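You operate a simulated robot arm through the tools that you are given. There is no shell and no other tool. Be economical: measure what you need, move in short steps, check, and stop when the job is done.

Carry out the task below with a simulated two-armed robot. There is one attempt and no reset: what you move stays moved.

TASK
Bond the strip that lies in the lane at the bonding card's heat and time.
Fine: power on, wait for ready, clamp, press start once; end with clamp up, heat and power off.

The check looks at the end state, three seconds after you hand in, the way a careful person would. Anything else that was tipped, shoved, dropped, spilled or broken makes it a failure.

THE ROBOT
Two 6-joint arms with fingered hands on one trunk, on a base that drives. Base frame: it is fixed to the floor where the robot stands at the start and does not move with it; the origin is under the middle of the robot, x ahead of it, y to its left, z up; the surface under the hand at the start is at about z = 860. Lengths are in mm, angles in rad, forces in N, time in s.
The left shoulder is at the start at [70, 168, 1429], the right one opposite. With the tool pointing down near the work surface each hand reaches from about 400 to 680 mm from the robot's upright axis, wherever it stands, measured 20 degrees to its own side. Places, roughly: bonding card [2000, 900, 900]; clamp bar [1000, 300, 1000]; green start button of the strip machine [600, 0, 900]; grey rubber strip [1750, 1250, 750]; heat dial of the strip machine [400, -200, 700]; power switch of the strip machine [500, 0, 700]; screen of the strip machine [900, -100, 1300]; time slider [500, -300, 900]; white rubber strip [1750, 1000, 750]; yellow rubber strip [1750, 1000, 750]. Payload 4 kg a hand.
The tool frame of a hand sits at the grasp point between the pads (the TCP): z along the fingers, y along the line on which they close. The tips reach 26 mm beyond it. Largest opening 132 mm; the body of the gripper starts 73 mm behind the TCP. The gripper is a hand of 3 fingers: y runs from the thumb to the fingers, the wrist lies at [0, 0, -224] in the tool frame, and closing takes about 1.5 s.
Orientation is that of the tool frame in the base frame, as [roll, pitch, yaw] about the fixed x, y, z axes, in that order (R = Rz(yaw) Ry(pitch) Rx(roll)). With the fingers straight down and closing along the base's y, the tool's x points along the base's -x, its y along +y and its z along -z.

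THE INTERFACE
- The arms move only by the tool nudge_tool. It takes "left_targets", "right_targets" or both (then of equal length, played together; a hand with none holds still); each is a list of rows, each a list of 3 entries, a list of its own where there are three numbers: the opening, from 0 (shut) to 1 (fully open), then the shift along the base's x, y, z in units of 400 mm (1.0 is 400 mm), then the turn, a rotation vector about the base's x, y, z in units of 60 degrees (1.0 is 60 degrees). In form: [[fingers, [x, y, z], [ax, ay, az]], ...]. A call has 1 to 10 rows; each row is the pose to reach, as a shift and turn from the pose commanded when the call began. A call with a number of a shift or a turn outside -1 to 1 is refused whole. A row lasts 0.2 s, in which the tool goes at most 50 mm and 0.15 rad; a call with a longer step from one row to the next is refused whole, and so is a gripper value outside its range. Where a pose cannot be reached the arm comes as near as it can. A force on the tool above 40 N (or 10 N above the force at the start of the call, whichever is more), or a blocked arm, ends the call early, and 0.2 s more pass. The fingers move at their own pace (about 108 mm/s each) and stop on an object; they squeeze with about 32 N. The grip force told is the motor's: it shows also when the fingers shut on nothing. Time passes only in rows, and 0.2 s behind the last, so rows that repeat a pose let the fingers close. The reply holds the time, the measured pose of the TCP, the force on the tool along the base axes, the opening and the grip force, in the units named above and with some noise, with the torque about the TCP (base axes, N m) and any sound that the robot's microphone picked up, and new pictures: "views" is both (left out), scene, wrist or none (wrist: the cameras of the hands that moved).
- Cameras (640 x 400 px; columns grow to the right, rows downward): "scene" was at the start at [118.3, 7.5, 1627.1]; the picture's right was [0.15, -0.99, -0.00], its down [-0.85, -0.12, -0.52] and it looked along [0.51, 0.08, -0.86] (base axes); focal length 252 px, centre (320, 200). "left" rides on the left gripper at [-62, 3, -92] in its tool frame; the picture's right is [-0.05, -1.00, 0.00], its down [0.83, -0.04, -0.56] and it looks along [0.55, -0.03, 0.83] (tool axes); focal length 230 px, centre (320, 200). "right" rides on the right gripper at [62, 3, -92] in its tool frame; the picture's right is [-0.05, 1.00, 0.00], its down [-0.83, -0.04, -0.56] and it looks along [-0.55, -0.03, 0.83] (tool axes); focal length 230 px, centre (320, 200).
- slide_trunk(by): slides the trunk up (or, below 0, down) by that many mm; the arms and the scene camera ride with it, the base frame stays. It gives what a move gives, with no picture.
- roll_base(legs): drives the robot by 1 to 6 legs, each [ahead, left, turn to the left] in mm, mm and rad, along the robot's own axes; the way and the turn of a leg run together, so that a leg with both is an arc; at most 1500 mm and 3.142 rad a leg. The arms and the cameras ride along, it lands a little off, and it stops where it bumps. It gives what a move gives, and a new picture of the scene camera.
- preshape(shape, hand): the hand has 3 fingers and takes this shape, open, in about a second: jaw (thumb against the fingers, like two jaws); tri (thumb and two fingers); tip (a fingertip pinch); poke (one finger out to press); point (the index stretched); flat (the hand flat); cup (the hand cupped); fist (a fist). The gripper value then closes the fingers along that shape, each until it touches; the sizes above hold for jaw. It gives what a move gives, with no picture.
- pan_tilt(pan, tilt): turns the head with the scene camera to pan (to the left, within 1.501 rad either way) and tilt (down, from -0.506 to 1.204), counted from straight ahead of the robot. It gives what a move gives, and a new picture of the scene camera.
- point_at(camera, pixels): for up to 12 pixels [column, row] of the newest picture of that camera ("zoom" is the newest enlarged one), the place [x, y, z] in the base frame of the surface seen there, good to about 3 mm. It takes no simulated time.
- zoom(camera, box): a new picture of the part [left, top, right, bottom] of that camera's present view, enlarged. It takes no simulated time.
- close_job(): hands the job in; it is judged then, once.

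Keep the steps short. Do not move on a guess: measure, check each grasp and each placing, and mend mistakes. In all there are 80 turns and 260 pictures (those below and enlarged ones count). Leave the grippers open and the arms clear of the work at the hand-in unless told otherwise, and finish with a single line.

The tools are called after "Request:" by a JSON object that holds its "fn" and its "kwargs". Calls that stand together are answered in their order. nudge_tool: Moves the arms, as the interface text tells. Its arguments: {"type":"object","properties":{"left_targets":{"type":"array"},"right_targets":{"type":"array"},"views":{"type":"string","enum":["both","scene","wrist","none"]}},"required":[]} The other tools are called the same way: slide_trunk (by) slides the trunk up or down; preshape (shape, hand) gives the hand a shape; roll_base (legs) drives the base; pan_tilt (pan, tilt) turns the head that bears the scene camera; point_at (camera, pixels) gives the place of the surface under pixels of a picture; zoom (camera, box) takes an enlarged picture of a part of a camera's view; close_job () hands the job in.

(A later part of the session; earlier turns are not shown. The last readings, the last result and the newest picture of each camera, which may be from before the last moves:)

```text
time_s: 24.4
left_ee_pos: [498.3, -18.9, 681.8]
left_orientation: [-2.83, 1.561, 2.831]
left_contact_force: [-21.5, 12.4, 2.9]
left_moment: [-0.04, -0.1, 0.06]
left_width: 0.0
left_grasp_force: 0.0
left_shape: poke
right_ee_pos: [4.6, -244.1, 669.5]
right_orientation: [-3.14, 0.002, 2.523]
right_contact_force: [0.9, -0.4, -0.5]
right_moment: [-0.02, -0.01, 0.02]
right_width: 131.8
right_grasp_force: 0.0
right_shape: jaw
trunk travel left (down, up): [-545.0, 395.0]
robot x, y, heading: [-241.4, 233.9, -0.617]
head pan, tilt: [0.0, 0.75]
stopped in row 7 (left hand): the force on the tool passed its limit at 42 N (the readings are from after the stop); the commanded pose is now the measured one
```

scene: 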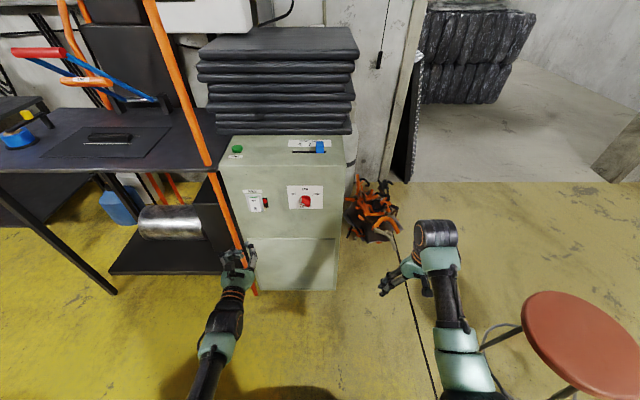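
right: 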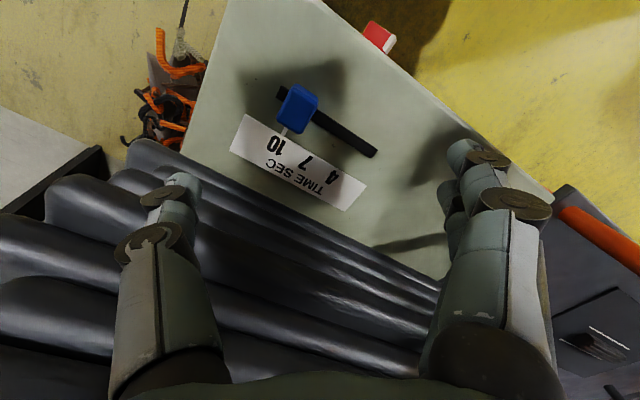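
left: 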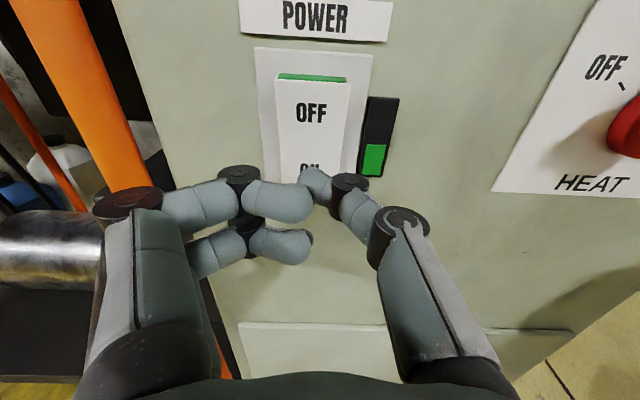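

Power is on: the rocker flipped and the lamp shows green. Back the left hand off and look at the screen.

Request:
{"fn": "nudge_tool", "kwargs": {"left_targets": [[1, [-0.08, 0.057, 0], [0, 0, 0]], [1, [-0.16, 0.114, 0], [0, 0, 0]], [1, [-0.24, 0.171, 0], [0, 0, 0]], [1, [-0.32, 0.228, 0], [0, 0, 0]], [1, [-0.36, 0.256, 0], [0, 0, 0]]], "views": "none"}}

Request:
{"fn": "pan_tilt", "kwargs": {"pan": 0.3, "tilt": 0.3}}

Request:
{"fn": "zoom", "kwargs": {"camera": "scene", "box": [240, 80, 400, 200]}}

```text
time_s: 25.6
left_ee_pos: [358.1, 83.0, 680.8]
left_orientation: [-2.791, 1.561, 2.87]
left_contact_force: [-0.4, 0.2, 0.7]
left_moment: [0.03, 0.01, -0.03]
left_width: 0.0
left_grasp_force: 0.0
left_shape: poke
right_ee_pos: [6.5, -244.8, 669.3]
right_orientation: [3.14, 0.001, 2.521]
right_contact_force: [-0.3, 0.7, 0.1]
right_moment: [0.0, -0.01, -0.02]
right_width: 131.9
right_grasp_force: 0.0
right_shape: jaw
trunk travel left (down, up): [-545.0, 395.0]
robot x, y, heading: [-239.0, 230.5, -0.62]
head pan, tilt: [0.0, 0.75]
```

```text
time_s: 26.5
left_ee_pos: [357.9, 83.8, 680.4]
left_orientation: [-2.823, 1.561, 2.837]
left_contact_force: [-0.3, 0.2, 0.3]
left_moment: [-0.06, 0.02, 0.0]
left_width: 0.3
left_grasp_force: 0.1
left_shape: poke
right_ee_pos: [6.1, -245.3, 669.4]
right_orientation: [3.141, 0.0, 2.521]
right_contact_force: [0.1, 0.3, -0.3]
right_moment: [0.0, -0.03, -0.01]
right_width: 132.2
right_grasp_force: 0.0
right_shape: jaw
trunk travel left (down, up): [-545.0, 395.0]
robot x, y, heading: [-240.6, 234.5, -0.616]
head pan, tilt: [0.3, 0.3]
```

scene: 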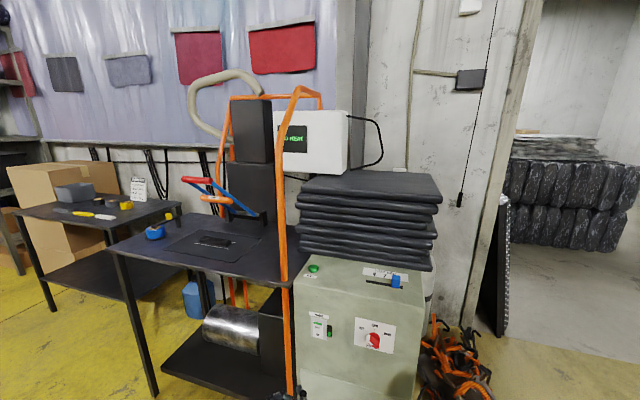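

```text
3.33 times, centred on (320, 140) of scene
```

zoom: 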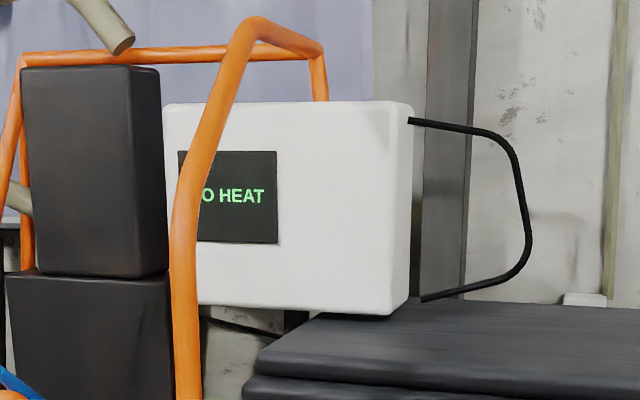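

Screen says NO HEAT. Next the dial: centre about d=97, z=727. I drive right 179 mm so the left hand sits before it, and put the left hand into jaw shape.

Request:
{"fn": "roll_base", "kwargs": {"legs": [[0, -179, 0]]}}

Request:
{"fn": "preshape", "kwargs": {"hand": "left", "shape": "jaw"}}

Request:
{"fn": "nudge_tool", "kwargs": {"left_targets": [[1, [0, 0, 0.05], [0, 0, 0]], [1, [0, 0, 0.1], [0, 0, 0]]], "views": "wrist"}}

Request:
{"fn": "zoom", "kwargs": {"camera": "left", "box": [220, 60, 420, 190]}}

```text
time_s: 28.0
left_ee_pos: [251.7, -65.1, 680.1]
left_orientation: [-2.929, 1.561, 2.733]
left_contact_force: [0.6, 0.2, 0.0]
left_moment: [0.01, 0.0, 0.06]
left_width: 0.0
left_grasp_force: 0.0
left_shape: poke
right_ee_pos: [-100.0, -395.7, 669.0]
right_orientation: [-3.141, 0.0, 2.524]
right_contact_force: [0.2, -0.6, -0.2]
right_moment: [0.01, 0.02, -0.02]
right_width: 131.8
right_grasp_force: 0.0
right_shape: jaw
trunk travel left (down, up): [-545.0, 395.0]
robot x, y, heading: [-346.6, 85.5, -0.62]
head pan, tilt: [0.3, 0.3]
```

scene: 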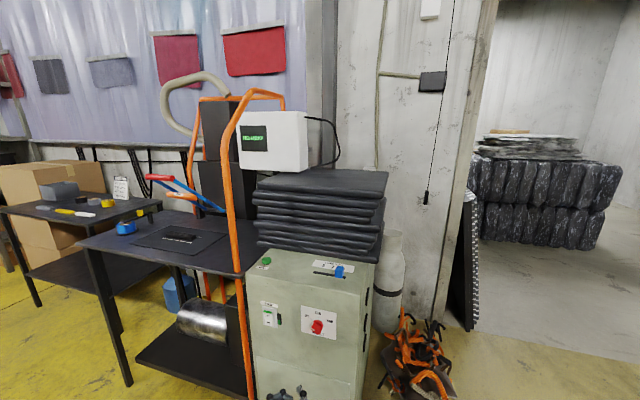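

```text
time_s: 28.9
left_ee_pos: [250.9, -65.1, 679.8]
left_orientation: [-2.866, 1.559, 2.794]
left_contact_force: [0.9, 0.0, 0.5]
left_moment: [0.0, -0.02, 0.02]
left_width: 131.7
left_grasp_force: 0.2
left_shape: jaw
right_ee_pos: [-99.2, -394.0, 669.4]
right_orientation: [3.141, 0.001, 2.523]
right_contact_force: [0.5, 0.7, -0.4]
right_moment: [0.02, 0.01, 0.0]
right_width: 131.8
right_grasp_force: 0.1
right_shape: jaw
trunk travel left (down, up): [-545.0, 395.0]
robot x, y, heading: [-347.3, 78.3, -0.616]
head pan, tilt: [0.3, 0.3]
```

```text
time_s: 29.5
left_ee_pos: [252.4, -64.9, 720.7]
left_orientation: [-2.88, 1.561, 2.782]
left_contact_force: [-0.8, 0.1, -0.1]
left_moment: [-0.04, 0.03, 0.01]
left_width: 132.0
left_grasp_force: 0.0
left_shape: jaw
right_ee_pos: [-98.5, -393.2, 669.9]
right_orientation: [3.141, 0.0, 2.523]
right_contact_force: [-0.3, -0.2, -0.2]
right_moment: [0.02, -0.01, -0.02]
right_width: 132.0
right_grasp_force: 0.0
right_shape: jaw
trunk travel left (down, up): [-545.0, 395.0]
robot x, y, heading: [-348.6, 84.9, -0.619]
head pan, tilt: [0.3, 0.3]
```

left: 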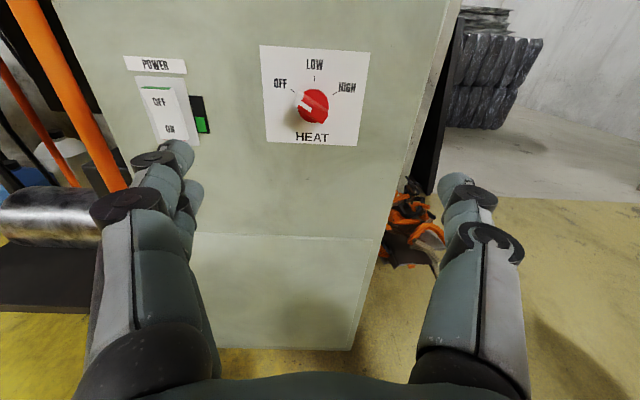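

```text
3.08 times, centred on (320, 125) of left
```

zoom: 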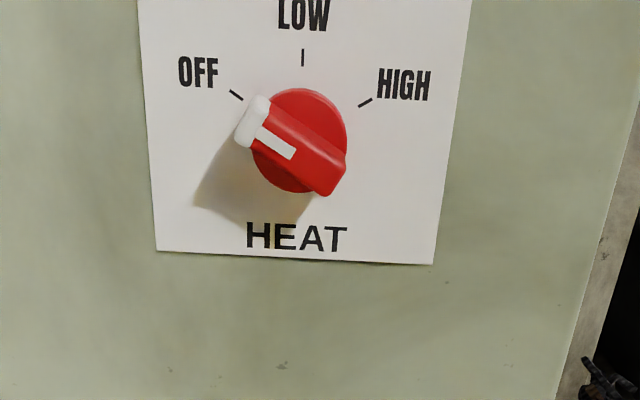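

Dial clearly seen: white pointer at OFF, ticks at about ±60°. Measure its centre and bar.

Request:
{"fn": "point_at", "kwargs": {"camera": "zoom", "pixels": [[248, 128], [262, 103], [275, 143], [300, 140], [325, 175], [342, 160], [303, 57], [236, 95], [365, 102], [300, 95], [290, 152], [335, 125]]}}

```text
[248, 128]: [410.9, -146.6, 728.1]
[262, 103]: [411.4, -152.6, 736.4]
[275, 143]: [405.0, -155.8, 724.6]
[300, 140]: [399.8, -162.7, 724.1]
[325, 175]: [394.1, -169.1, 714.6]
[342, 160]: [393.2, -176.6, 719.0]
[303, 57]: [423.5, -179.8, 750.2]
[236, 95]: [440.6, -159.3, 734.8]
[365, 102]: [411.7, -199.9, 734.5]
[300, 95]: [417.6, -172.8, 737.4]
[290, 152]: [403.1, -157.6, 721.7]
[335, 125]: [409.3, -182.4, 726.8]
```

Dial centre d=101, z=722, bar 63° left of up. Roll the left hand 63° counter-clockwise in place so its jaws straddle the bar.

Request:
{"fn": "nudge_tool", "kwargs": {"left_targets": [[1, [0.001, 0.0015, 0], [-0.0856, 0.0609, 0]], [1, [0.002, 0.003, 0], [-0.1712, 0.1218, 0]], [1, [0.003, 0.0045, 0.001], [-0.2568, 0.1827, 0]], [1, [0.004, 0.006, 0.001], [-0.3424, 0.2436, 0]], [1, [0.005, 0.0075, 0.001], [-0.428, 0.3045, 0]], [1, [0.006, 0.009, 0.002], [-0.5136, 0.3654, 0]], [1, [0.007, 0.0105, 0.002], [-0.5992, 0.4263, 0]], [1, [0.008, 0.012, 0.002], [-0.6848, 0.4872, 0]], [1, [0.009, 0.0135, 0.003], [-0.7704, 0.5481, 0]], [1, [0.0108, 0.0152, 0.003], [-0.856, 0.609, 0]]], "views": "wrist"}}

```text
time_s: 31.7
left_ee_pos: [256.3, -59.0, 722.6]
left_orientation: [-1.573, 0.465, -2.2]
left_contact_force: [0.1, -0.6, 0.4]
left_moment: [0.04, -0.05, -0.01]
left_width: 131.8
left_grasp_force: 0.0
left_shape: jaw
right_ee_pos: [-99.4, -394.1, 669.2]
right_orientation: [-3.141, 0.001, 2.525]
right_contact_force: [0.1, 0.2, 0.7]
right_moment: [0.01, 0.01, -0.01]
right_width: 131.9
right_grasp_force: 0.1
right_shape: jaw
trunk travel left (down, up): [-545.0, 395.0]
robot x, y, heading: [-344.9, 82.1, -0.614]
head pan, tilt: [0.3, 0.3]
```

left: 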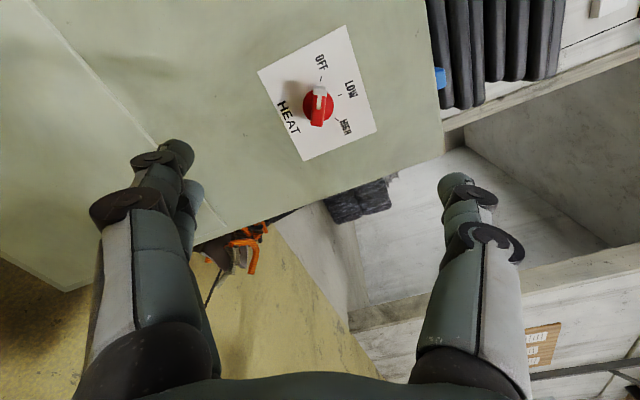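

The bar sits between the open jaws. Advance 140 mm.

Request:
{"fn": "nudge_tool", "kwargs": {"left_targets": [[1, [0.057, -0.0406, 0], [0, 0, 0]], [1, [0.114, -0.0812, 0], [0, 0, 0]], [1, [0.171, -0.1218, 0], [0, 0, 0]], [1, [0.228, -0.1624, 0], [0, 0, 0]], [1, [0.285, -0.203, 0], [0, 0, 0]], [1, [0.285, -0.203, 0], [0, 0, 0]]], "views": "wrist"}}

```text
time_s: 33.1
left_ee_pos: [369.8, -138.6, 721.9]
left_orientation: [-1.571, 0.468, -2.198]
left_contact_force: [0.1, -0.4, -0.1]
left_moment: [-0.03, 0.0, 0.0]
left_width: 132.1
left_grasp_force: 0.2
left_shape: jaw
right_ee_pos: [-98.9, -393.5, 669.8]
right_orientation: [3.14, 0.001, 2.522]
right_contact_force: [-0.5, 0.3, -0.9]
right_moment: [-0.01, 0.0, 0.0]
right_width: 132.1
right_grasp_force: 0.1
right_shape: jaw
trunk travel left (down, up): [-545.0, 395.0]
robot x, y, heading: [-343.4, 87.1, -0.619]
head pan, tilt: [0.3, 0.3]
```

left: 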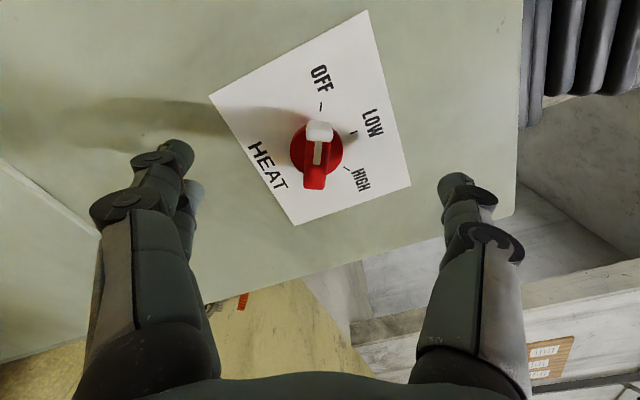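

Aligned. Advance the last 27 mm and close.

Request:
{"fn": "nudge_tool", "kwargs": {"left_targets": [[1, [0.027, -0.0195, 0], [0, 0, 0]], [1, [0.055, -0.039, 0], [0, 0, 0]], [0.3, [0.055, -0.039, 0], [0, 0, 0]], [0, [0.055, -0.039, 0], [0, 0, 0]], [0, [0.055, -0.039, 0], [0, 0, 0]], [0, [0.055, -0.039, 0], [0, 0, 0]], [0, [0.055, -0.039, 0], [0, 0, 0]], [0, [0.055, -0.039, 0], [0, 0, 0]]], "views": "wrist"}}

```text
time_s: 34.9
left_ee_pos: [391.4, -156.0, 722.0]
left_orientation: [-1.573, 0.468, -2.201]
left_contact_force: [2.7, -2.3, -0.7]
left_moment: [0.07, 0.01, 0.02]
left_width: 9.7
left_grasp_force: 32.0
left_shape: jaw
right_ee_pos: [-99.3, -393.5, 669.9]
right_orientation: [-3.14, -0.001, 2.523]
right_contact_force: [0.6, -0.6, 0.9]
right_moment: [0.03, 0.0, 0.0]
right_width: 131.8
right_grasp_force: 0.1
right_shape: jaw
trunk travel left (down, up): [-545.0, 395.0]
robot x, y, heading: [-347.2, 82.8, -0.616]
head pan, tilt: [0.3, 0.3]
```

left: 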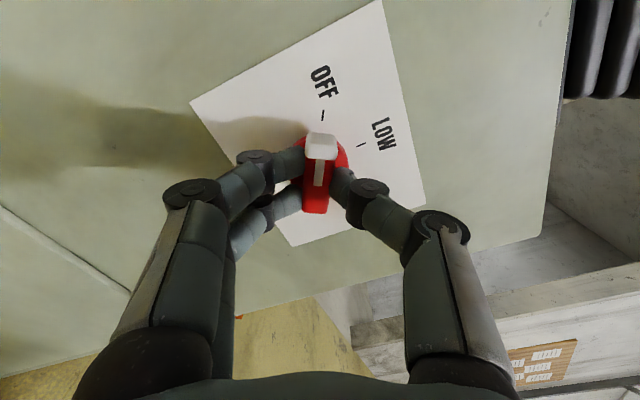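

Gripped (9.7 mm). Turn clockwise 63° to LOW first.

Request:
{"fn": "nudge_tool", "kwargs": {"left_targets": [[0, [0, 0, 0], [0.0856, -0.0609, 0]], [0, [0, 0, 0], [0.1712, -0.1218, 0]], [0, [0, 0, 0], [0.2568, -0.1827, 0]], [0, [0, 0, 0], [0.3424, -0.2436, 0]], [0, [0, 0, 0], [0.428, -0.3045, 0]], [0, [0, 0, 0], [0.5136, -0.3654, 0]], [0, [0, 0, 0], [0.5992, -0.4263, 0]], [0, [0, 0, 0], [0.6848, -0.4872, 0]], [0, [0, 0, 0], [0.7704, -0.5481, 0]], [0, [0, 0, 0], [0.856, -0.609, 0]]], "views": "wrist"}}

```text
time_s: 37.1
left_ee_pos: [392.2, -156.1, 720.7]
left_orientation: [-3.139, 1.559, 2.521]
left_contact_force: [-3.2, -3.5, -5.8]
left_moment: [0.0, 0.07, -0.09]
left_width: 9.6
left_grasp_force: 32.0
left_shape: jaw
right_ee_pos: [-98.9, -393.5, 669.0]
right_orientation: [-3.141, -0.002, 2.524]
right_contact_force: [-0.2, 0.7, 0.1]
right_moment: [0.0, 0.01, 0.01]
right_width: 131.9
right_grasp_force: 0.0
right_shape: jaw
trunk travel left (down, up): [-545.0, 395.0]
robot x, y, heading: [-342.3, 84.9, -0.615]
head pan, tilt: [0.3, 0.3]
```

left: 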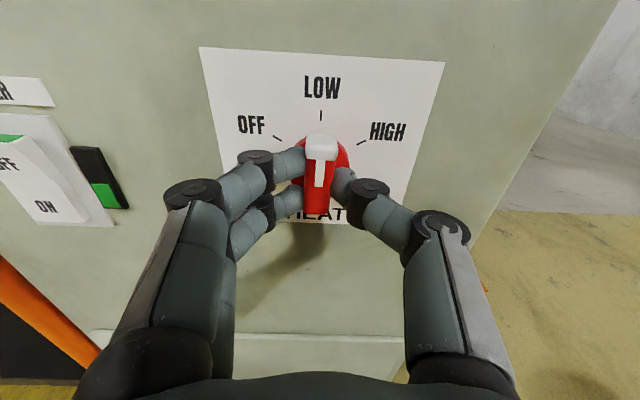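

Dial is now at LOW. Turn another 63° to HIGH.

Request:
{"fn": "nudge_tool", "kwargs": {"left_targets": [[0, [0, 0, 0], [0.0856, -0.0609, 0]], [0, [0, 0, 0], [0.1712, -0.1218, 0]], [0, [0, 0, 0], [0.2568, -0.1827, 0]], [0, [0, 0, 0], [0.3424, -0.2436, 0]], [0, [0, 0, 0], [0.428, -0.3045, 0]], [0, [0, 0, 0], [0.5136, -0.3654, 0]], [0, [0, 0, 0], [0.5992, -0.4263, 0]], [0, [0, 0, 0], [0.6848, -0.4872, 0]], [0, [0, 0, 0], [0.7704, -0.5481, 0]], [0, [0, 0, 0], [0.86, -0.612, 0]]], "views": "wrist"}}

```text
time_s: 39.3
left_ee_pos: [393.7, -157.0, 720.5]
left_orientation: [1.582, 0.468, 0.964]
left_contact_force: [-8.0, 1.0, -6.7]
left_moment: [-0.16, 0.3, -0.06]
left_width: 9.7
left_grasp_force: 31.8
left_shape: jaw
right_ee_pos: [-100.0, -394.4, 667.8]
right_orientation: [3.141, 0.0, 2.525]
right_contact_force: [0.0, 0.8, -0.5]
right_moment: [-0.01, 0.02, -0.02]
right_width: 131.8
right_grasp_force: 0.1
right_shape: jaw
trunk travel left (down, up): [-545.0, 395.0]
robot x, y, heading: [-346.9, 86.0, -0.616]
head pan, tilt: [0.3, 0.3]
```

left: 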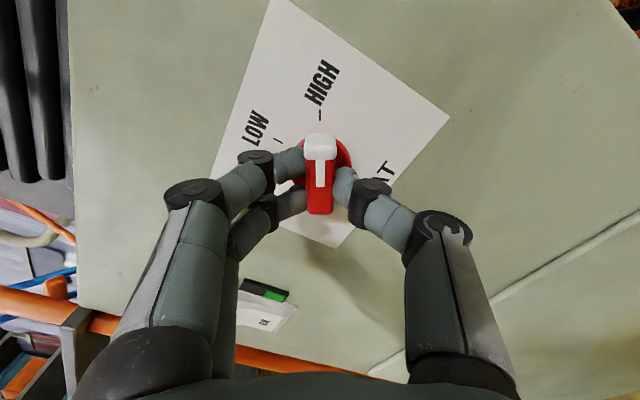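

Pointer at HIGH. Open and back off 150 mm, then check dial and screen.

Request:
{"fn": "nudge_tool", "kwargs": {"left_targets": [[0.5, [0, 0, 0], [0, 0, 0]], [1, [0, 0, 0], [0, 0, 0]], [1, [0, 0, 0], [0, 0, 0]], [1, [-0.06, 0.043, 0], [0, 0, 0]], [1, [-0.14, 0.1, 0], [0, 0, 0]], [1, [-0.22, 0.157, 0], [0, 0, 0]], [1, [-0.3, 0.213, 0], [0, 0, 0]]], "views": "both"}}

Request:
{"fn": "zoom", "kwargs": {"camera": "scene", "box": [200, 90, 340, 180]}}

Request:
{"fn": "zoom", "kwargs": {"camera": "scene", "box": [240, 240, 380, 360]}}

```text
time_s: 40.9
left_ee_pos: [273.1, -68.3, 722.8]
left_orientation: [1.579, 0.469, 0.962]
left_contact_force: [0.3, -0.1, 0.1]
left_moment: [-0.02, 0.0, -0.01]
left_width: 132.1
left_grasp_force: 0.2
left_shape: jaw
right_ee_pos: [-99.7, -393.8, 669.5]
right_orientation: [-3.141, -0.001, 2.524]
right_contact_force: [0.6, 0.6, -0.4]
right_moment: [0.02, -0.03, 0.01]
right_width: 131.7
right_grasp_force: 0.1
right_shape: jaw
trunk travel left (down, up): [-545.0, 395.0]
robot x, y, heading: [-341.9, 85.4, -0.616]
head pan, tilt: [0.3, 0.3]
```

scene: 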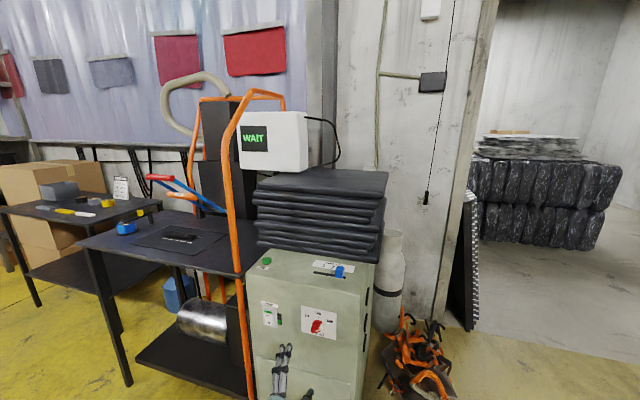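
left: 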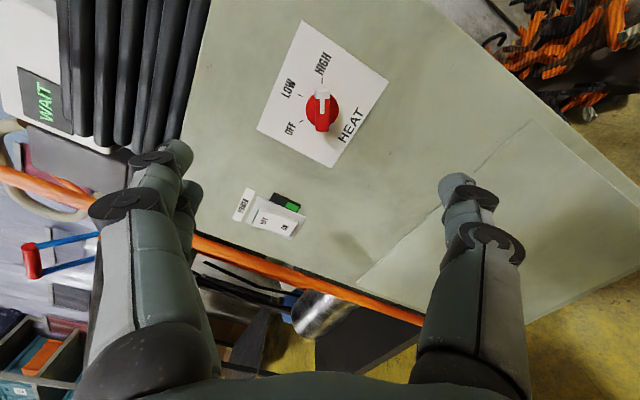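

```text
4.44 times, centred on (270, 135) of scene
```

zoom: 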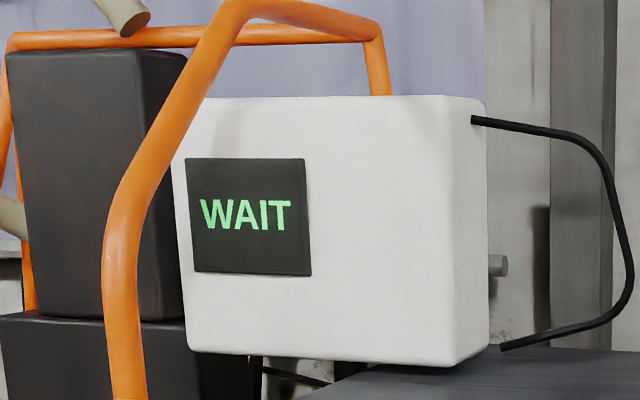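

```text
3.33 times, centred on (310, 300) of scene
```

zoom: 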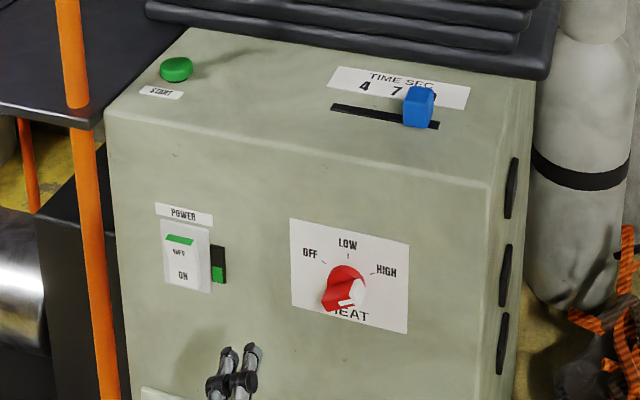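

Heat is HIGH and the screen says WAIT. Next the time slider (10→7). I undo the roll of the left hand in place.

Request:
{"fn": "nudge_tool", "kwargs": {"left_targets": [[1, [0, 0, 0], [-0.0856, 0.0609, 0]], [1, [0, 0, 0], [-0.1712, 0.1218, 0]], [1, [0, 0, 0], [-0.2568, 0.1827, 0]], [1, [0, 0, 0], [-0.3424, 0.2436, 0]], [1, [0, 0, 0], [-0.428, 0.3045, 0]], [1, [0, 0, 0], [-0.5136, 0.3654, 0]], [1, [0, 0, 0], [-0.5992, 0.4263, 0]], [1, [0, 0, 0], [-0.6848, 0.4872, 0]], [1, [0, 0, 0], [-0.7704, 0.5481, 0]], [1, [0, 0, 0], [-0.856, 0.609, 0]]], "views": "none"}}

Request:
{"fn": "nudge_tool", "kwargs": {"left_targets": [[1, [0, 0, 0], [0.0677, 0.0951, 0]], [1, [0, 0, 0], [0.1354, 0.1902, 0]], [1, [0, 0, 0], [0.2031, 0.2853, 0]], [1, [0, 0, 0], [0.2708, 0.3804, 0]], [1, [0, 0, 0], [0.3385, 0.4755, 0]], [1, [0, 0, 0], [0.4062, 0.5706, 0]], [1, [0, 0, 0], [0.4739, 0.6657, 0]], [1, [0, 0, 0], [0.5416, 0.7608, 0]], [1, [0, 0, 0], [0.6093, 0.8559, 0]], [1, [0, 0, 0], [0.677, 0.951, 0]]], "views": "wrist"}}

```text
time_s: 43.1
left_ee_pos: [272.0, -71.2, 721.8]
left_orientation: [3.127, 1.562, 2.505]
left_contact_force: [-0.3, -0.5, -0.3]
left_moment: [-0.01, 0.03, 0.0]
left_width: 132.0
left_grasp_force: 0.0
left_shape: jaw
right_ee_pos: [-99.1, -394.8, 668.7]
right_orientation: [-3.141, 0.001, 2.523]
right_contact_force: [0.0, 0.4, -0.6]
right_moment: [-0.02, -0.02, 0.0]
right_width: 132.0
right_grasp_force: 0.1
right_shape: jaw
trunk travel left (down, up): [-545.0, 395.0]
robot x, y, heading: [-345.3, 82.7, -0.615]
head pan, tilt: [0.3, 0.3]
```

```text
time_s: 45.3
left_ee_pos: [271.7, -69.6, 720.7]
left_orientation: [3.141, 0.336, 2.52]
left_contact_force: [0.1, 0.3, -0.4]
left_moment: [0.04, 0.02, -0.01]
left_width: 131.6
left_grasp_force: 0.1
left_shape: jaw
right_ee_pos: [-98.0, -394.2, 669.5]
right_orientation: [3.141, -0.002, 2.524]
right_contact_force: [0.0, 0.1, 0.5]
right_moment: [-0.01, -0.01, -0.01]
right_width: 131.9
right_grasp_force: 0.1
right_shape: jaw
trunk travel left (down, up): [-545.0, 395.0]
robot x, y, heading: [-344.2, 83.6, -0.616]
head pan, tilt: [0.3, 0.3]
```

left: 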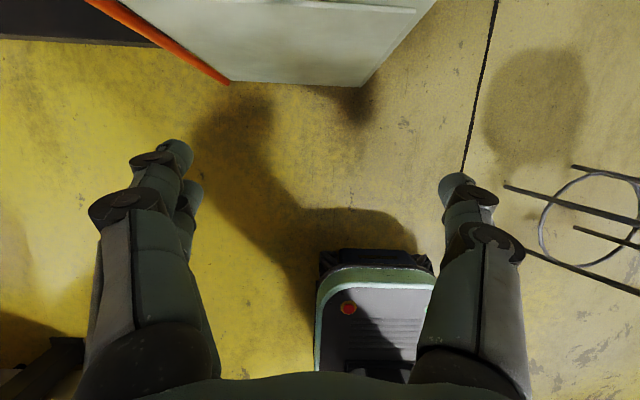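

Before driving forward I check base outline versus stool legs in this picture.

Request:
{"fn": "point_at", "kwargs": {"camera": "left", "pixels": [[375, 255], [433, 268], [320, 270], [430, 300], [505, 186], [527, 252], [555, 215], [572, 167], [575, 228]]}}

Request:
{"fn": "slide_trunk", "kwargs": {"by": 300}}

```text
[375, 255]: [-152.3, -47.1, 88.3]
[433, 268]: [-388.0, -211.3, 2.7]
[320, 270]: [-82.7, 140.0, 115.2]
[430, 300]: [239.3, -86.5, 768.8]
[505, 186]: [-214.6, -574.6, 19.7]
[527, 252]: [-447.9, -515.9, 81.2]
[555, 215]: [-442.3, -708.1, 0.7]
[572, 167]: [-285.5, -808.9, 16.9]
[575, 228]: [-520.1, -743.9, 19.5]
```

```text
time_s: 48.3
left_ee_pos: [270.2, -69.8, 1021.7]
left_orientation: [-3.139, 0.338, 2.521]
left_contact_force: [0.1, 1.0, 0.2]
left_moment: [0.01, 0.03, -0.02]
left_width: 131.6
left_grasp_force: 0.1
left_shape: jaw
right_ee_pos: [-99.2, -393.6, 970.4]
right_orientation: [3.141, 0.001, 2.524]
right_contact_force: [-0.1, 0.3, 0.6]
right_moment: [0.01, 0.01, 0.02]
right_width: 131.8
right_grasp_force: 0.0
right_shape: jaw
trunk travel left (down, up): [-845.0, 95.0]
robot x, y, heading: [-344.7, 81.8, -0.617]
head pan, tilt: [0.3, 0.3]
```

Clear by a good margin. Drive ahead 258 and right 48 to bring the hand over the slider knob.

Request:
{"fn": "roll_base", "kwargs": {"legs": [[258, -48, 0]]}}

Request:
{"fn": "pan_tilt", "kwargs": {"pan": 0.2, "tilt": 0.85}}

Request:
{"fn": "zoom", "kwargs": {"camera": "scene", "box": [220, 80, 420, 220]}}

Request:
{"fn": "nudge_tool", "kwargs": {"left_targets": [[1, [0, 0, 0], [0, 0, 0]]], "views": "wrist"}}

```text
time_s: 50.2
left_ee_pos: [452.5, -255.9, 1022.9]
left_orientation: [3.141, 0.34, 2.522]
left_contact_force: [-0.3, -0.6, -0.3]
left_moment: [-0.04, -0.01, 0.01]
left_width: 131.8
left_grasp_force: 0.0
left_shape: jaw
right_ee_pos: [81.5, -580.3, 969.9]
right_orientation: [3.141, 0.001, 2.523]
right_contact_force: [-0.5, -0.2, 0.0]
right_moment: [0.0, 0.03, -0.02]
right_width: 132.0
right_grasp_force: 0.0
right_shape: jaw
trunk travel left (down, up): [-845.0, 95.0]
robot x, y, heading: [-159.8, -102.7, -0.617]
head pan, tilt: [0.3, 0.3]
```

scene: 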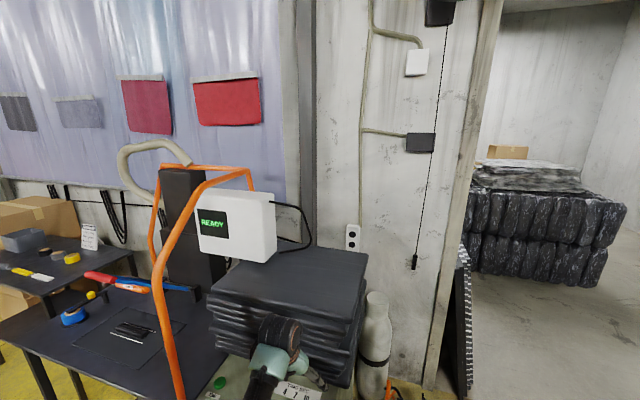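

```text
time_s: 51.1
left_ee_pos: [452.7, -257.3, 1021.2]
left_orientation: [-3.14, 0.338, 2.52]
left_contact_force: [-0.2, 0.2, 0.1]
left_moment: [-0.01, 0.0, -0.04]
left_width: 132.2
left_grasp_force: 0.0
left_shape: jaw
right_ee_pos: [82.5, -580.1, 969.4]
right_orientation: [3.141, 0.0, 2.524]
right_contact_force: [0.0, 0.3, 0.2]
right_moment: [0.02, 0.0, -0.02]
right_width: 132.0
right_grasp_force: 0.0
right_shape: jaw
trunk travel left (down, up): [-845.0, 95.0]
robot x, y, heading: [-164.0, -107.2, -0.618]
head pan, tilt: [0.201, 0.85]
```

scene: 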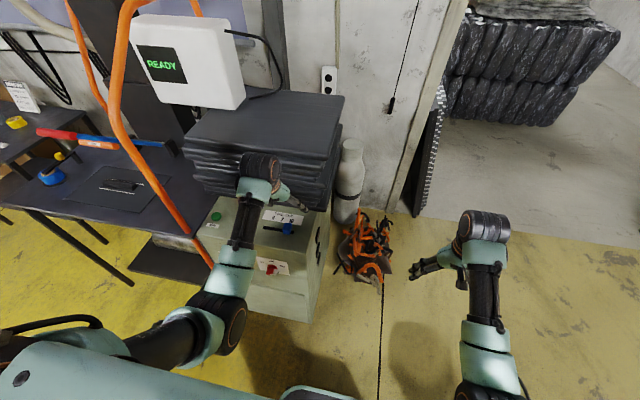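

```text
2.86 times, centred on (320, 150) of scene
```

zoom: 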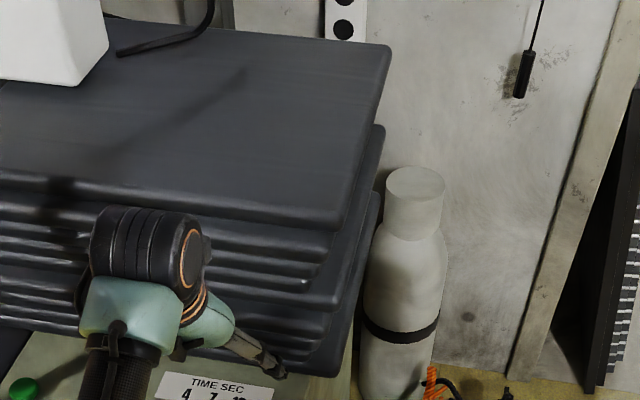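

```text
time_s: 51.5
left_ee_pos: [452.9, -258.1, 1022.2]
left_orientation: [-3.14, 0.339, 2.519]
left_contact_force: [-0.7, -0.5, -0.8]
left_moment: [0.02, -0.01, -0.01]
left_width: 131.7
left_grasp_force: 0.0
left_shape: jaw
right_ee_pos: [83.0, -583.0, 969.2]
right_orientation: [-3.141, -0.003, 2.524]
right_contact_force: [0.2, 0.6, -0.8]
right_moment: [-0.01, 0.02, -0.03]
right_width: 131.8
right_grasp_force: 0.2
right_shape: jaw
trunk travel left (down, up): [-845.0, 95.0]
robot x, y, heading: [-163.0, -105.3, -0.621]
head pan, tilt: [0.201, 0.85]
```

left: 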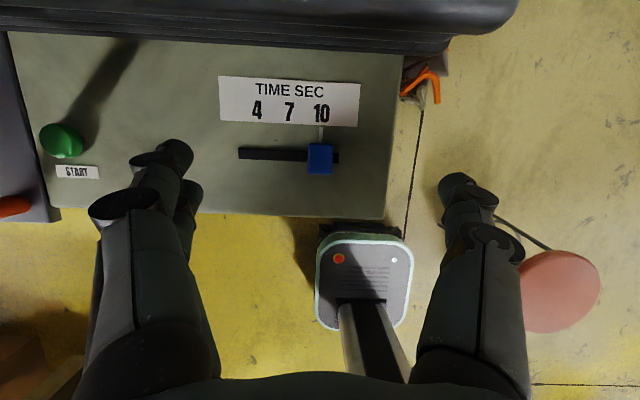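

Screen reads READY. I measure the slider knob and labels in this clear view.

Request:
{"fn": "point_at", "kwargs": {"camera": "left", "pixels": [[320, 160], [308, 148], [332, 148], [308, 172], [332, 172], [321, 113], [289, 113], [257, 113], [240, 153], [338, 157], [62, 140], [321, 130]]}}

Request:
{"fn": "zoom", "kwargs": {"camera": "left", "box": [210, 70, 370, 180]}}

```text
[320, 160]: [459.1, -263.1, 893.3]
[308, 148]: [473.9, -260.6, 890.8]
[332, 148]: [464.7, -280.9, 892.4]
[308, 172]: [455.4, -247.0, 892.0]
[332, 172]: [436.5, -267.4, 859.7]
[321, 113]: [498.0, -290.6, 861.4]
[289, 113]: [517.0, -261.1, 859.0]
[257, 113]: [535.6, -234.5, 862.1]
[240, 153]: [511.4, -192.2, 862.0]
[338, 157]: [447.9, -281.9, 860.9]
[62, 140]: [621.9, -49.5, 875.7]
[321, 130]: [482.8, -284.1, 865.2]
```

```text
3.64 times, centred on (290, 125) of left
```

zoom: 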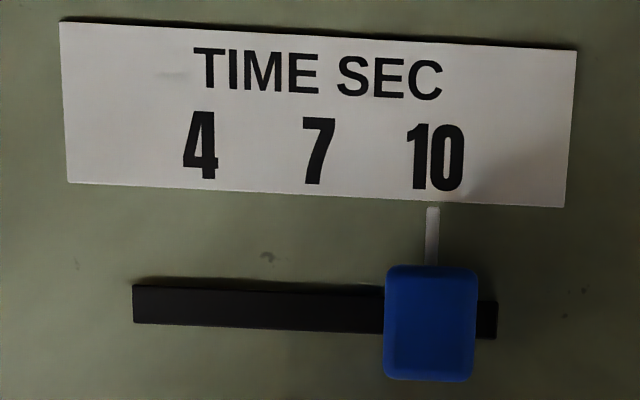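

Knob is at d≈52, n≈527, top z 893; 7 is 34 mm to the left. Descend onto the knob with open jaws.

Request:
{"fn": "nudge_tool", "kwargs": {"left_targets": [[0.6, [0.003, -0.003, -0.09], [0, 0, 0]], [0.6, [0.006, -0.006, -0.18], [0, 0, 0]], [0.6, [0.009, -0.009, -0.25], [0, 0, 0]], [0.6, [0.009, -0.009, -0.29], [0, 0, 0]], [0.6, [0.009, -0.009, -0.315], [0, 0, 0]], [0.6, [0.009, -0.009, -0.315], [0, 0, 0]]], "views": "wrist"}}

```text
time_s: 52.9
left_ee_pos: [457.7, -260.5, 894.6]
left_orientation: [-3.139, 0.34, 2.519]
left_contact_force: [0.1, -0.5, 0.2]
left_moment: [-0.02, 0.01, 0.01]
left_width: 80.0
left_grasp_force: 0.1
left_shape: jaw
right_ee_pos: [82.5, -581.9, 969.0]
right_orientation: [3.14, 0.0, 2.524]
right_contact_force: [0.5, 0.4, 0.5]
right_moment: [-0.01, -0.01, 0.0]
right_width: 131.9
right_grasp_force: 0.1
right_shape: jaw
trunk travel left (down, up): [-845.0, 95.0]
robot x, y, heading: [-165.4, -104.2, -0.62]
head pan, tilt: [0.201, 0.85]
```

left: 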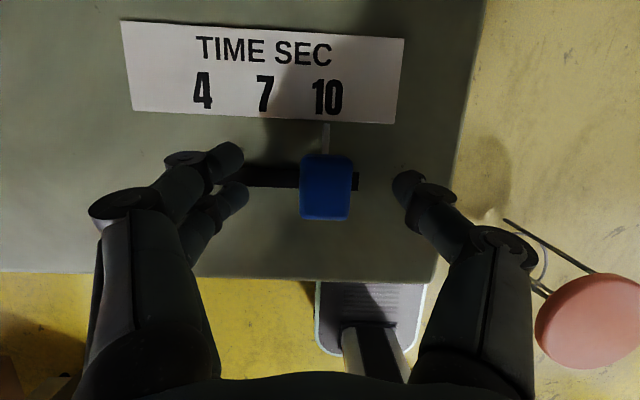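

Fingers straddle the knob. Close and slide 33 mm toward 7.

Request:
{"fn": "nudge_tool", "kwargs": {"left_targets": [[0, [0, 0, 0], [0, 0, 0]], [0, [0, 0, 0], [0, 0, 0]], [0, [0, 0, 0], [0, 0, 0]], [0, [0, 0, 0], [0, 0, 0]], [0, [0.0122, 0.0171, 0], [0, 0, 0]], [0, [0.0243, 0.0342, 0], [0, 0, 0]], [0, [0.0364, 0.0512, 0], [0, 0, 0]], [0, [0.0478, 0.0673, 0], [0, 0, 0]], [0, [0.0478, 0.0673, 0], [0, 0, 0]]], "views": "wrist"}}

Request:
{"fn": "zoom", "kwargs": {"camera": "left", "box": [200, 20, 440, 190]}}

```text
time_s: 54.9
left_ee_pos: [478.4, -233.7, 895.0]
left_orientation: [-3.139, 0.339, 2.52]
left_contact_force: [3.9, -1.7, -2.6]
left_moment: [0.01, -0.08, 0.01]
left_width: 20.2
left_grasp_force: 32.1
left_shape: jaw
right_ee_pos: [83.7, -582.1, 969.4]
right_orientation: [-3.141, -0.002, 2.526]
right_contact_force: [-0.3, 0.6, -0.5]
right_moment: [-0.01, 0.02, -0.03]
right_width: 132.1
right_grasp_force: 0.0
right_shape: jaw
trunk travel left (down, up): [-845.0, 95.0]
robot x, y, heading: [-161.2, -102.7, -0.621]
head pan, tilt: [0.201, 0.85]
```

left: 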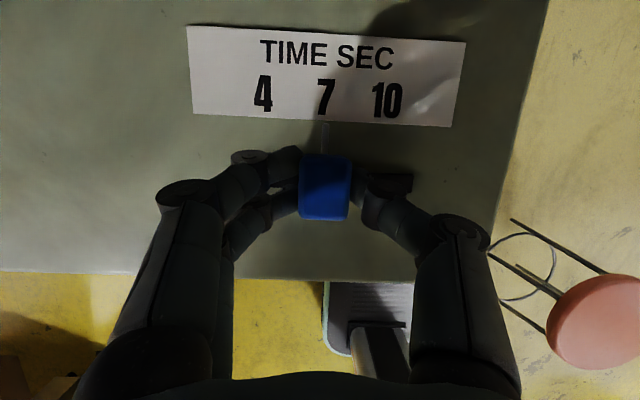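

```text
2.35 times, centred on (320, 105) of left
```

zoom: 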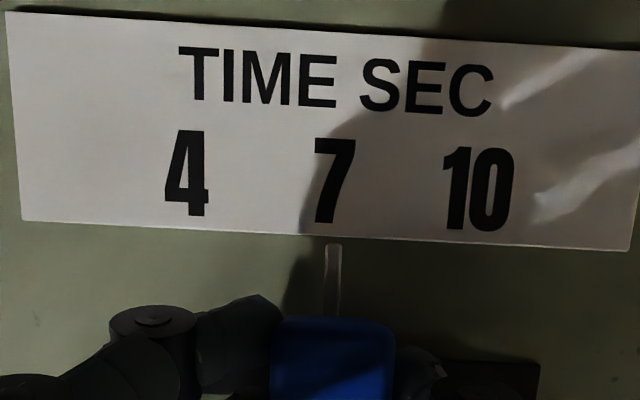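

Pointer lies under 7. Open, and rise clear.

Request:
{"fn": "nudge_tool", "kwargs": {"left_targets": [[0.4, [0, 0, 0], [0, 0, 0]], [0.6, [0, 0, 0], [0, 0, 0]], [0.6, [0, 0, 0.05], [0, 0, 0]], [0.6, [0, 0, 0.15], [0, 0, 0]], [0.6, [0, 0, 0.25], [0, 0, 0]], [0.6, [0, 0, 0.35], [0, 0, 0]], [0.6, [0, 0, 0.35], [0, 0, 0]]], "views": "wrist"}}

Request:
{"fn": "zoom", "kwargs": {"camera": "left", "box": [220, 40, 440, 200]}}

Request:
{"fn": "point_at", "kwargs": {"camera": "zoom", "pixels": [[320, 200]]}}

```text
time_s: 56.5
left_ee_pos: [476.1, -232.5, 1039.0]
left_orientation: [-3.14, 0.338, 2.521]
left_contact_force: [-0.2, -0.1, -0.1]
left_moment: [0.03, 0.05, 0.0]
left_width: 78.6
left_grasp_force: 0.0
left_shape: jaw
right_ee_pos: [82.5, -581.4, 970.0]
right_orientation: [-3.141, 0.001, 2.525]
right_contact_force: [0.3, -0.4, 0.0]
right_moment: [-0.03, 0.0, -0.01]
right_width: 131.7
right_grasp_force: 0.0
right_shape: jaw
trunk travel left (down, up): [-845.0, 95.0]
robot x, y, heading: [-163.9, -105.6, -0.616]
head pan, tilt: [0.201, 0.85]
```

left: 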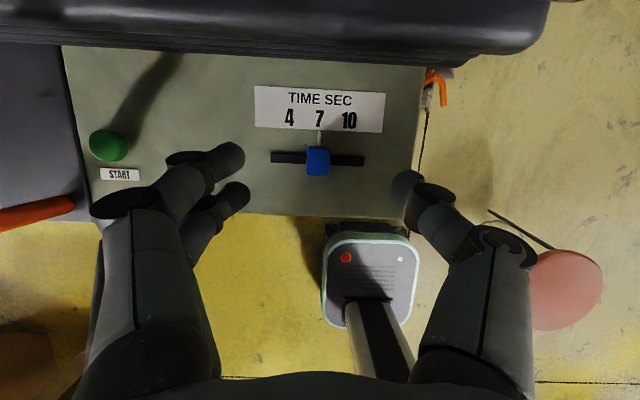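

```text
2.50 times, centred on (330, 120) of left
```

zoom: 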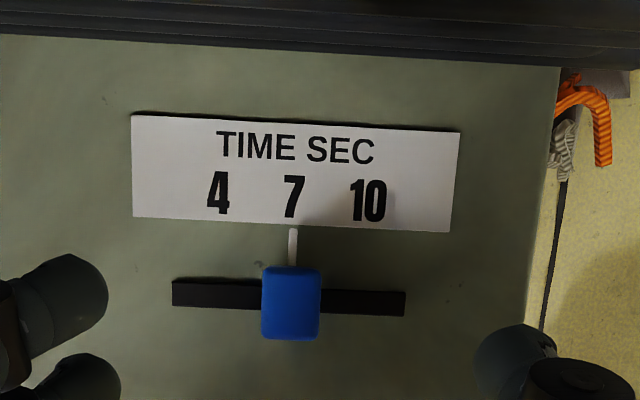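

```text
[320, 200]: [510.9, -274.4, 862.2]
```

Slider is at 7. Now go to the clamp: first pull the right hand in, then back off 250 and go left 440, away from the orange arch.

Request:
{"fn": "nudge_tool", "kwargs": {"right_targets": [[1, [-0.06, 0.0, 0.05], [0, 0, 0]], [1, [-0.12, 0.0, 0.1], [0, 0, 0]], [1, [-0.18, 0.005, 0.15], [0, 0, 0]]], "views": "none"}}

Request:
{"fn": "roll_base", "kwargs": {"legs": [[-250, 0, 0], [0, 620, 0]]}}

Request:
{"fn": "pan_tilt", "kwargs": {"pan": 0.1, "tilt": 0.6}}

```text
time_s: 57.3
left_ee_pos: [474.2, -233.2, 1039.8]
left_orientation: [3.141, 0.34, 2.52]
left_contact_force: [-0.1, 0.2, 0.4]
left_moment: [0.01, -0.02, -0.01]
left_width: 78.6
left_grasp_force: 0.0
left_shape: jaw
right_ee_pos: [2.7, -598.5, 983.9]
right_orientation: [3.136, 0.008, 2.525]
right_contact_force: [0.1, 1.0, 0.3]
right_moment: [0.03, -0.03, 0.0]
right_width: 132.2
right_grasp_force: 0.0
right_shape: jaw
right hand out of reach, approached as far as the arm can: row 1, 2, 3
trunk travel left (down, up): [-845.0, 95.0]
robot x, y, heading: [-161.5, -102.1, -0.619]
head pan, tilt: [0.201, 0.85]
```

```text
time_s: 62.3
left_ee_pos: [635.9, 418.3, 1038.4]
left_orientation: [-3.14, 0.338, 2.511]
left_contact_force: [0.1, -0.3, 0.3]
left_moment: [-0.01, 0.03, -0.01]
left_width: 79.0
left_grasp_force: 0.0
left_shape: jaw
right_ee_pos: [161.5, 58.7, 982.8]
right_orientation: [3.138, 0.007, 2.515]
right_contact_force: [-0.4, -0.5, -0.2]
right_moment: [0.01, -0.01, 0.03]
right_width: 132.0
right_grasp_force: 0.0
right_shape: jaw
trunk travel left (down, up): [-845.0, 95.0]
robot x, y, heading: [-1.6, 554.4, -0.626]
head pan, tilt: [0.201, 0.85]
```

scene: 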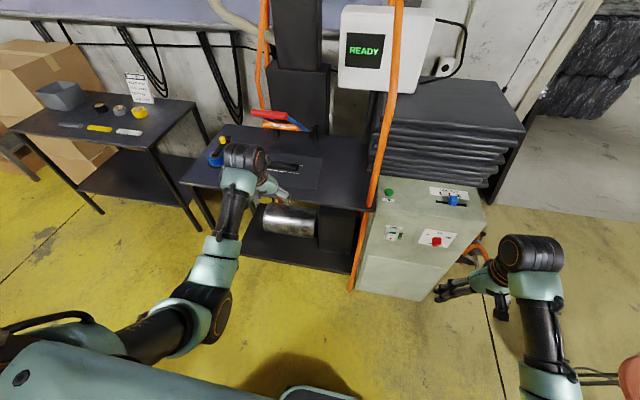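

```text
time_s: 63.1
left_ee_pos: [637.3, 419.4, 1039.3]
left_orientation: [-3.137, 0.339, 2.514]
left_contact_force: [-0.5, 0.2, 0.4]
left_moment: [0.02, -0.03, 0.0]
left_width: 79.0
left_grasp_force: 0.2
left_shape: jaw
right_ee_pos: [162.1, 58.8, 984.0]
right_orientation: [3.137, 0.008, 2.516]
right_contact_force: [0.4, -0.2, -0.4]
right_moment: [-0.05, -0.01, 0.0]
right_width: 131.7
right_grasp_force: 0.0
right_shape: jaw
trunk travel left (down, up): [-845.0, 95.0]
robot x, y, heading: [-4.7, 556.4, -0.622]
head pan, tilt: [0.099, 0.6]
```

scene: 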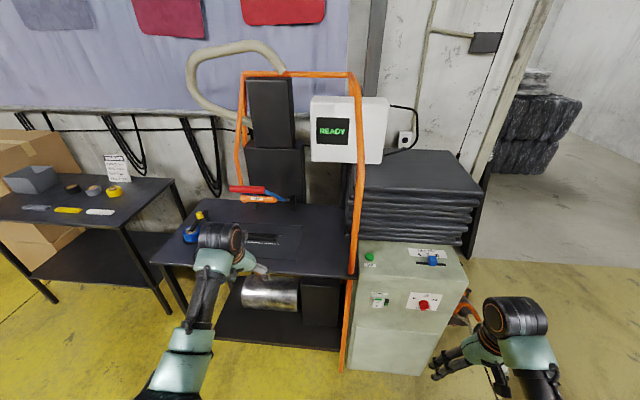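

Now a clear view; measure the clamp handle, bar and strip, and arch pole.

Request:
{"fn": "zoom", "kwargs": {"camera": "scene", "box": [170, 160, 370, 290]}}

Request:
{"fn": "point_at", "kwargs": {"camera": "zoom", "pixels": [[200, 94], [260, 94], [292, 95], [330, 108], [375, 128], [240, 122], [300, 127], [340, 127], [300, 250], [600, 200], [610, 60], [85, 225]]}}

```text
3.08 times, centred on (270, 225) of scene
```

zoom: 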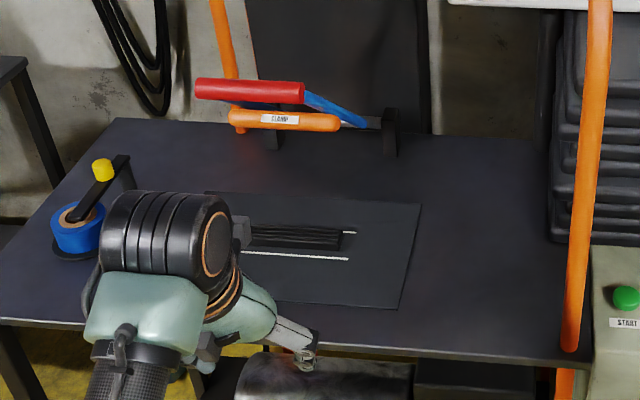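

```text
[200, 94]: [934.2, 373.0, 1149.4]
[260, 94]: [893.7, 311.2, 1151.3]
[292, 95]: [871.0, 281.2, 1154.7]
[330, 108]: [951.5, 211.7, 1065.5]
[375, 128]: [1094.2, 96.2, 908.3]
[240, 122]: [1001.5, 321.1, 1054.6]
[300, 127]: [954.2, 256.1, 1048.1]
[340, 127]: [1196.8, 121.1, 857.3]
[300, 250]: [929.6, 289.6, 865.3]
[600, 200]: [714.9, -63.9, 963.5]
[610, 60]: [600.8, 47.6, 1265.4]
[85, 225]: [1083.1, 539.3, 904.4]
```

Handle centre is d≈790, n≈555, z≈1146; hinge about n=830, z=915. I raise the trunk and roll the left hand 90° so its jaws close across the handle.

Request:
{"fn": "slide_trunk", "kwargs": {"by": 90}}

Request:
{"fn": "nudge_tool", "kwargs": {"left_targets": [[1, [0, 0, 0], [0.0348, -0.0248, -0.1175]], [1, [0, 0, 0], [0.0697, -0.0497, -0.235]], [1, [0, 0, 0], [0.1045, -0.0745, -0.3525]], [1, [0, 0, 0], [0.1393, -0.0993, -0.47]], [1, [0, 0, 0], [0.1742, -0.1242, -0.5875]], [1, [0, 0, 0], [0.209, -0.149, -0.705]]], "views": "none"}}

Request:
{"fn": "nudge_tool", "kwargs": {"left_targets": [[1, [0, 0, 0], [0.0348, -0.0248, -0.1175]], [1, [0, 0, 0], [0.0697, -0.0497, -0.235]], [1, [0, 0, 0], [0.1045, -0.0745, -0.3525]], [1, [0, 0, 0], [0.1393, -0.0993, -0.47]], [1, [0, 0, 0], [0.1742, -0.1242, -0.5875]], [1, [0, 0, 0], [0.209, -0.149, -0.705]]], "views": "both"}}

```text
time_s: 64.3
left_ee_pos: [637.1, 419.1, 1127.2]
left_orientation: [3.142, 0.34, 2.514]
left_contact_force: [-0.2, 0.2, 0.5]
left_moment: [-0.04, -0.01, 0.03]
left_width: 78.9
left_grasp_force: 0.1
left_shape: jaw
right_ee_pos: [162.2, 59.5, 1073.7]
right_orientation: [3.138, 0.006, 2.515]
right_contact_force: [-0.5, 0.2, 0.2]
right_moment: [0.02, 0.0, 0.02]
right_width: 131.9
right_grasp_force: 0.0
right_shape: jaw
trunk travel left (down, up): [-935.0, 5.0]
robot x, y, heading: [-1.6, 554.7, -0.627]
head pan, tilt: [0.099, 0.6]
```

```text
time_s: 65.7
left_ee_pos: [636.6, 421.0, 1126.7]
left_orientation: [2.894, 0.23, 1.697]
left_contact_force: [-0.4, -0.7, 0.0]
left_moment: [0.0, -0.01, 0.02]
left_width: 132.0
left_grasp_force: 0.0
left_shape: jaw
right_ee_pos: [162.2, 60.2, 1074.6]
right_orientation: [3.139, 0.008, 2.517]
right_contact_force: [0.2, 0.4, -0.6]
right_moment: [0.01, 0.01, 0.0]
right_width: 132.0
right_grasp_force: 0.1
right_shape: jaw
trunk travel left (down, up): [-935.0, 5.0]
robot x, y, heading: [-2.1, 552.2, -0.624]
head pan, tilt: [0.099, 0.6]
```

```text
time_s: 67.1
left_ee_pos: [636.8, 418.9, 1127.9]
left_orientation: [2.799, -0.014, 0.946]
left_contact_force: [0.6, 0.6, -0.4]
left_moment: [0.01, -0.05, 0.0]
left_width: 131.9
left_grasp_force: 0.0
left_shape: jaw
right_ee_pos: [161.7, 60.1, 1073.5]
right_orientation: [3.139, 0.007, 2.514]
right_contact_force: [-1.5, -0.1, -0.6]
right_moment: [-0.01, -0.02, 0.01]
right_width: 131.8
right_grasp_force: 0.0
right_shape: jaw
trunk travel left (down, up): [-935.0, 5.0]
robot x, y, heading: [1.0, 551.7, -0.625]
head pan, tilt: [0.099, 0.6]
```

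scene: 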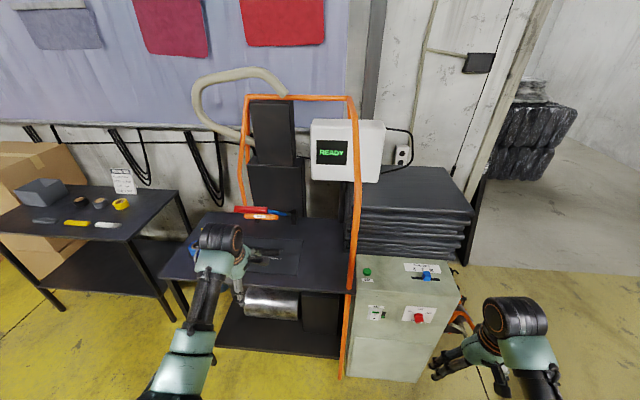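
left: 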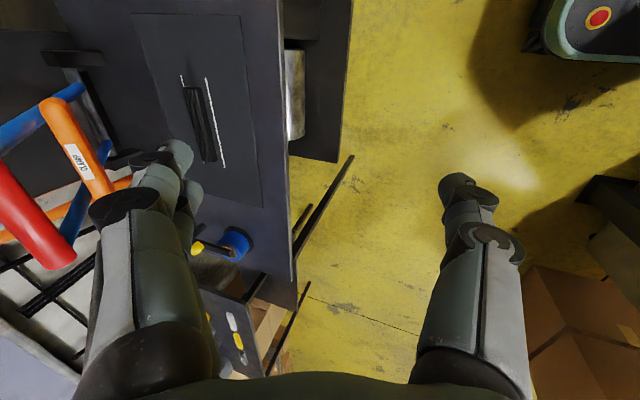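

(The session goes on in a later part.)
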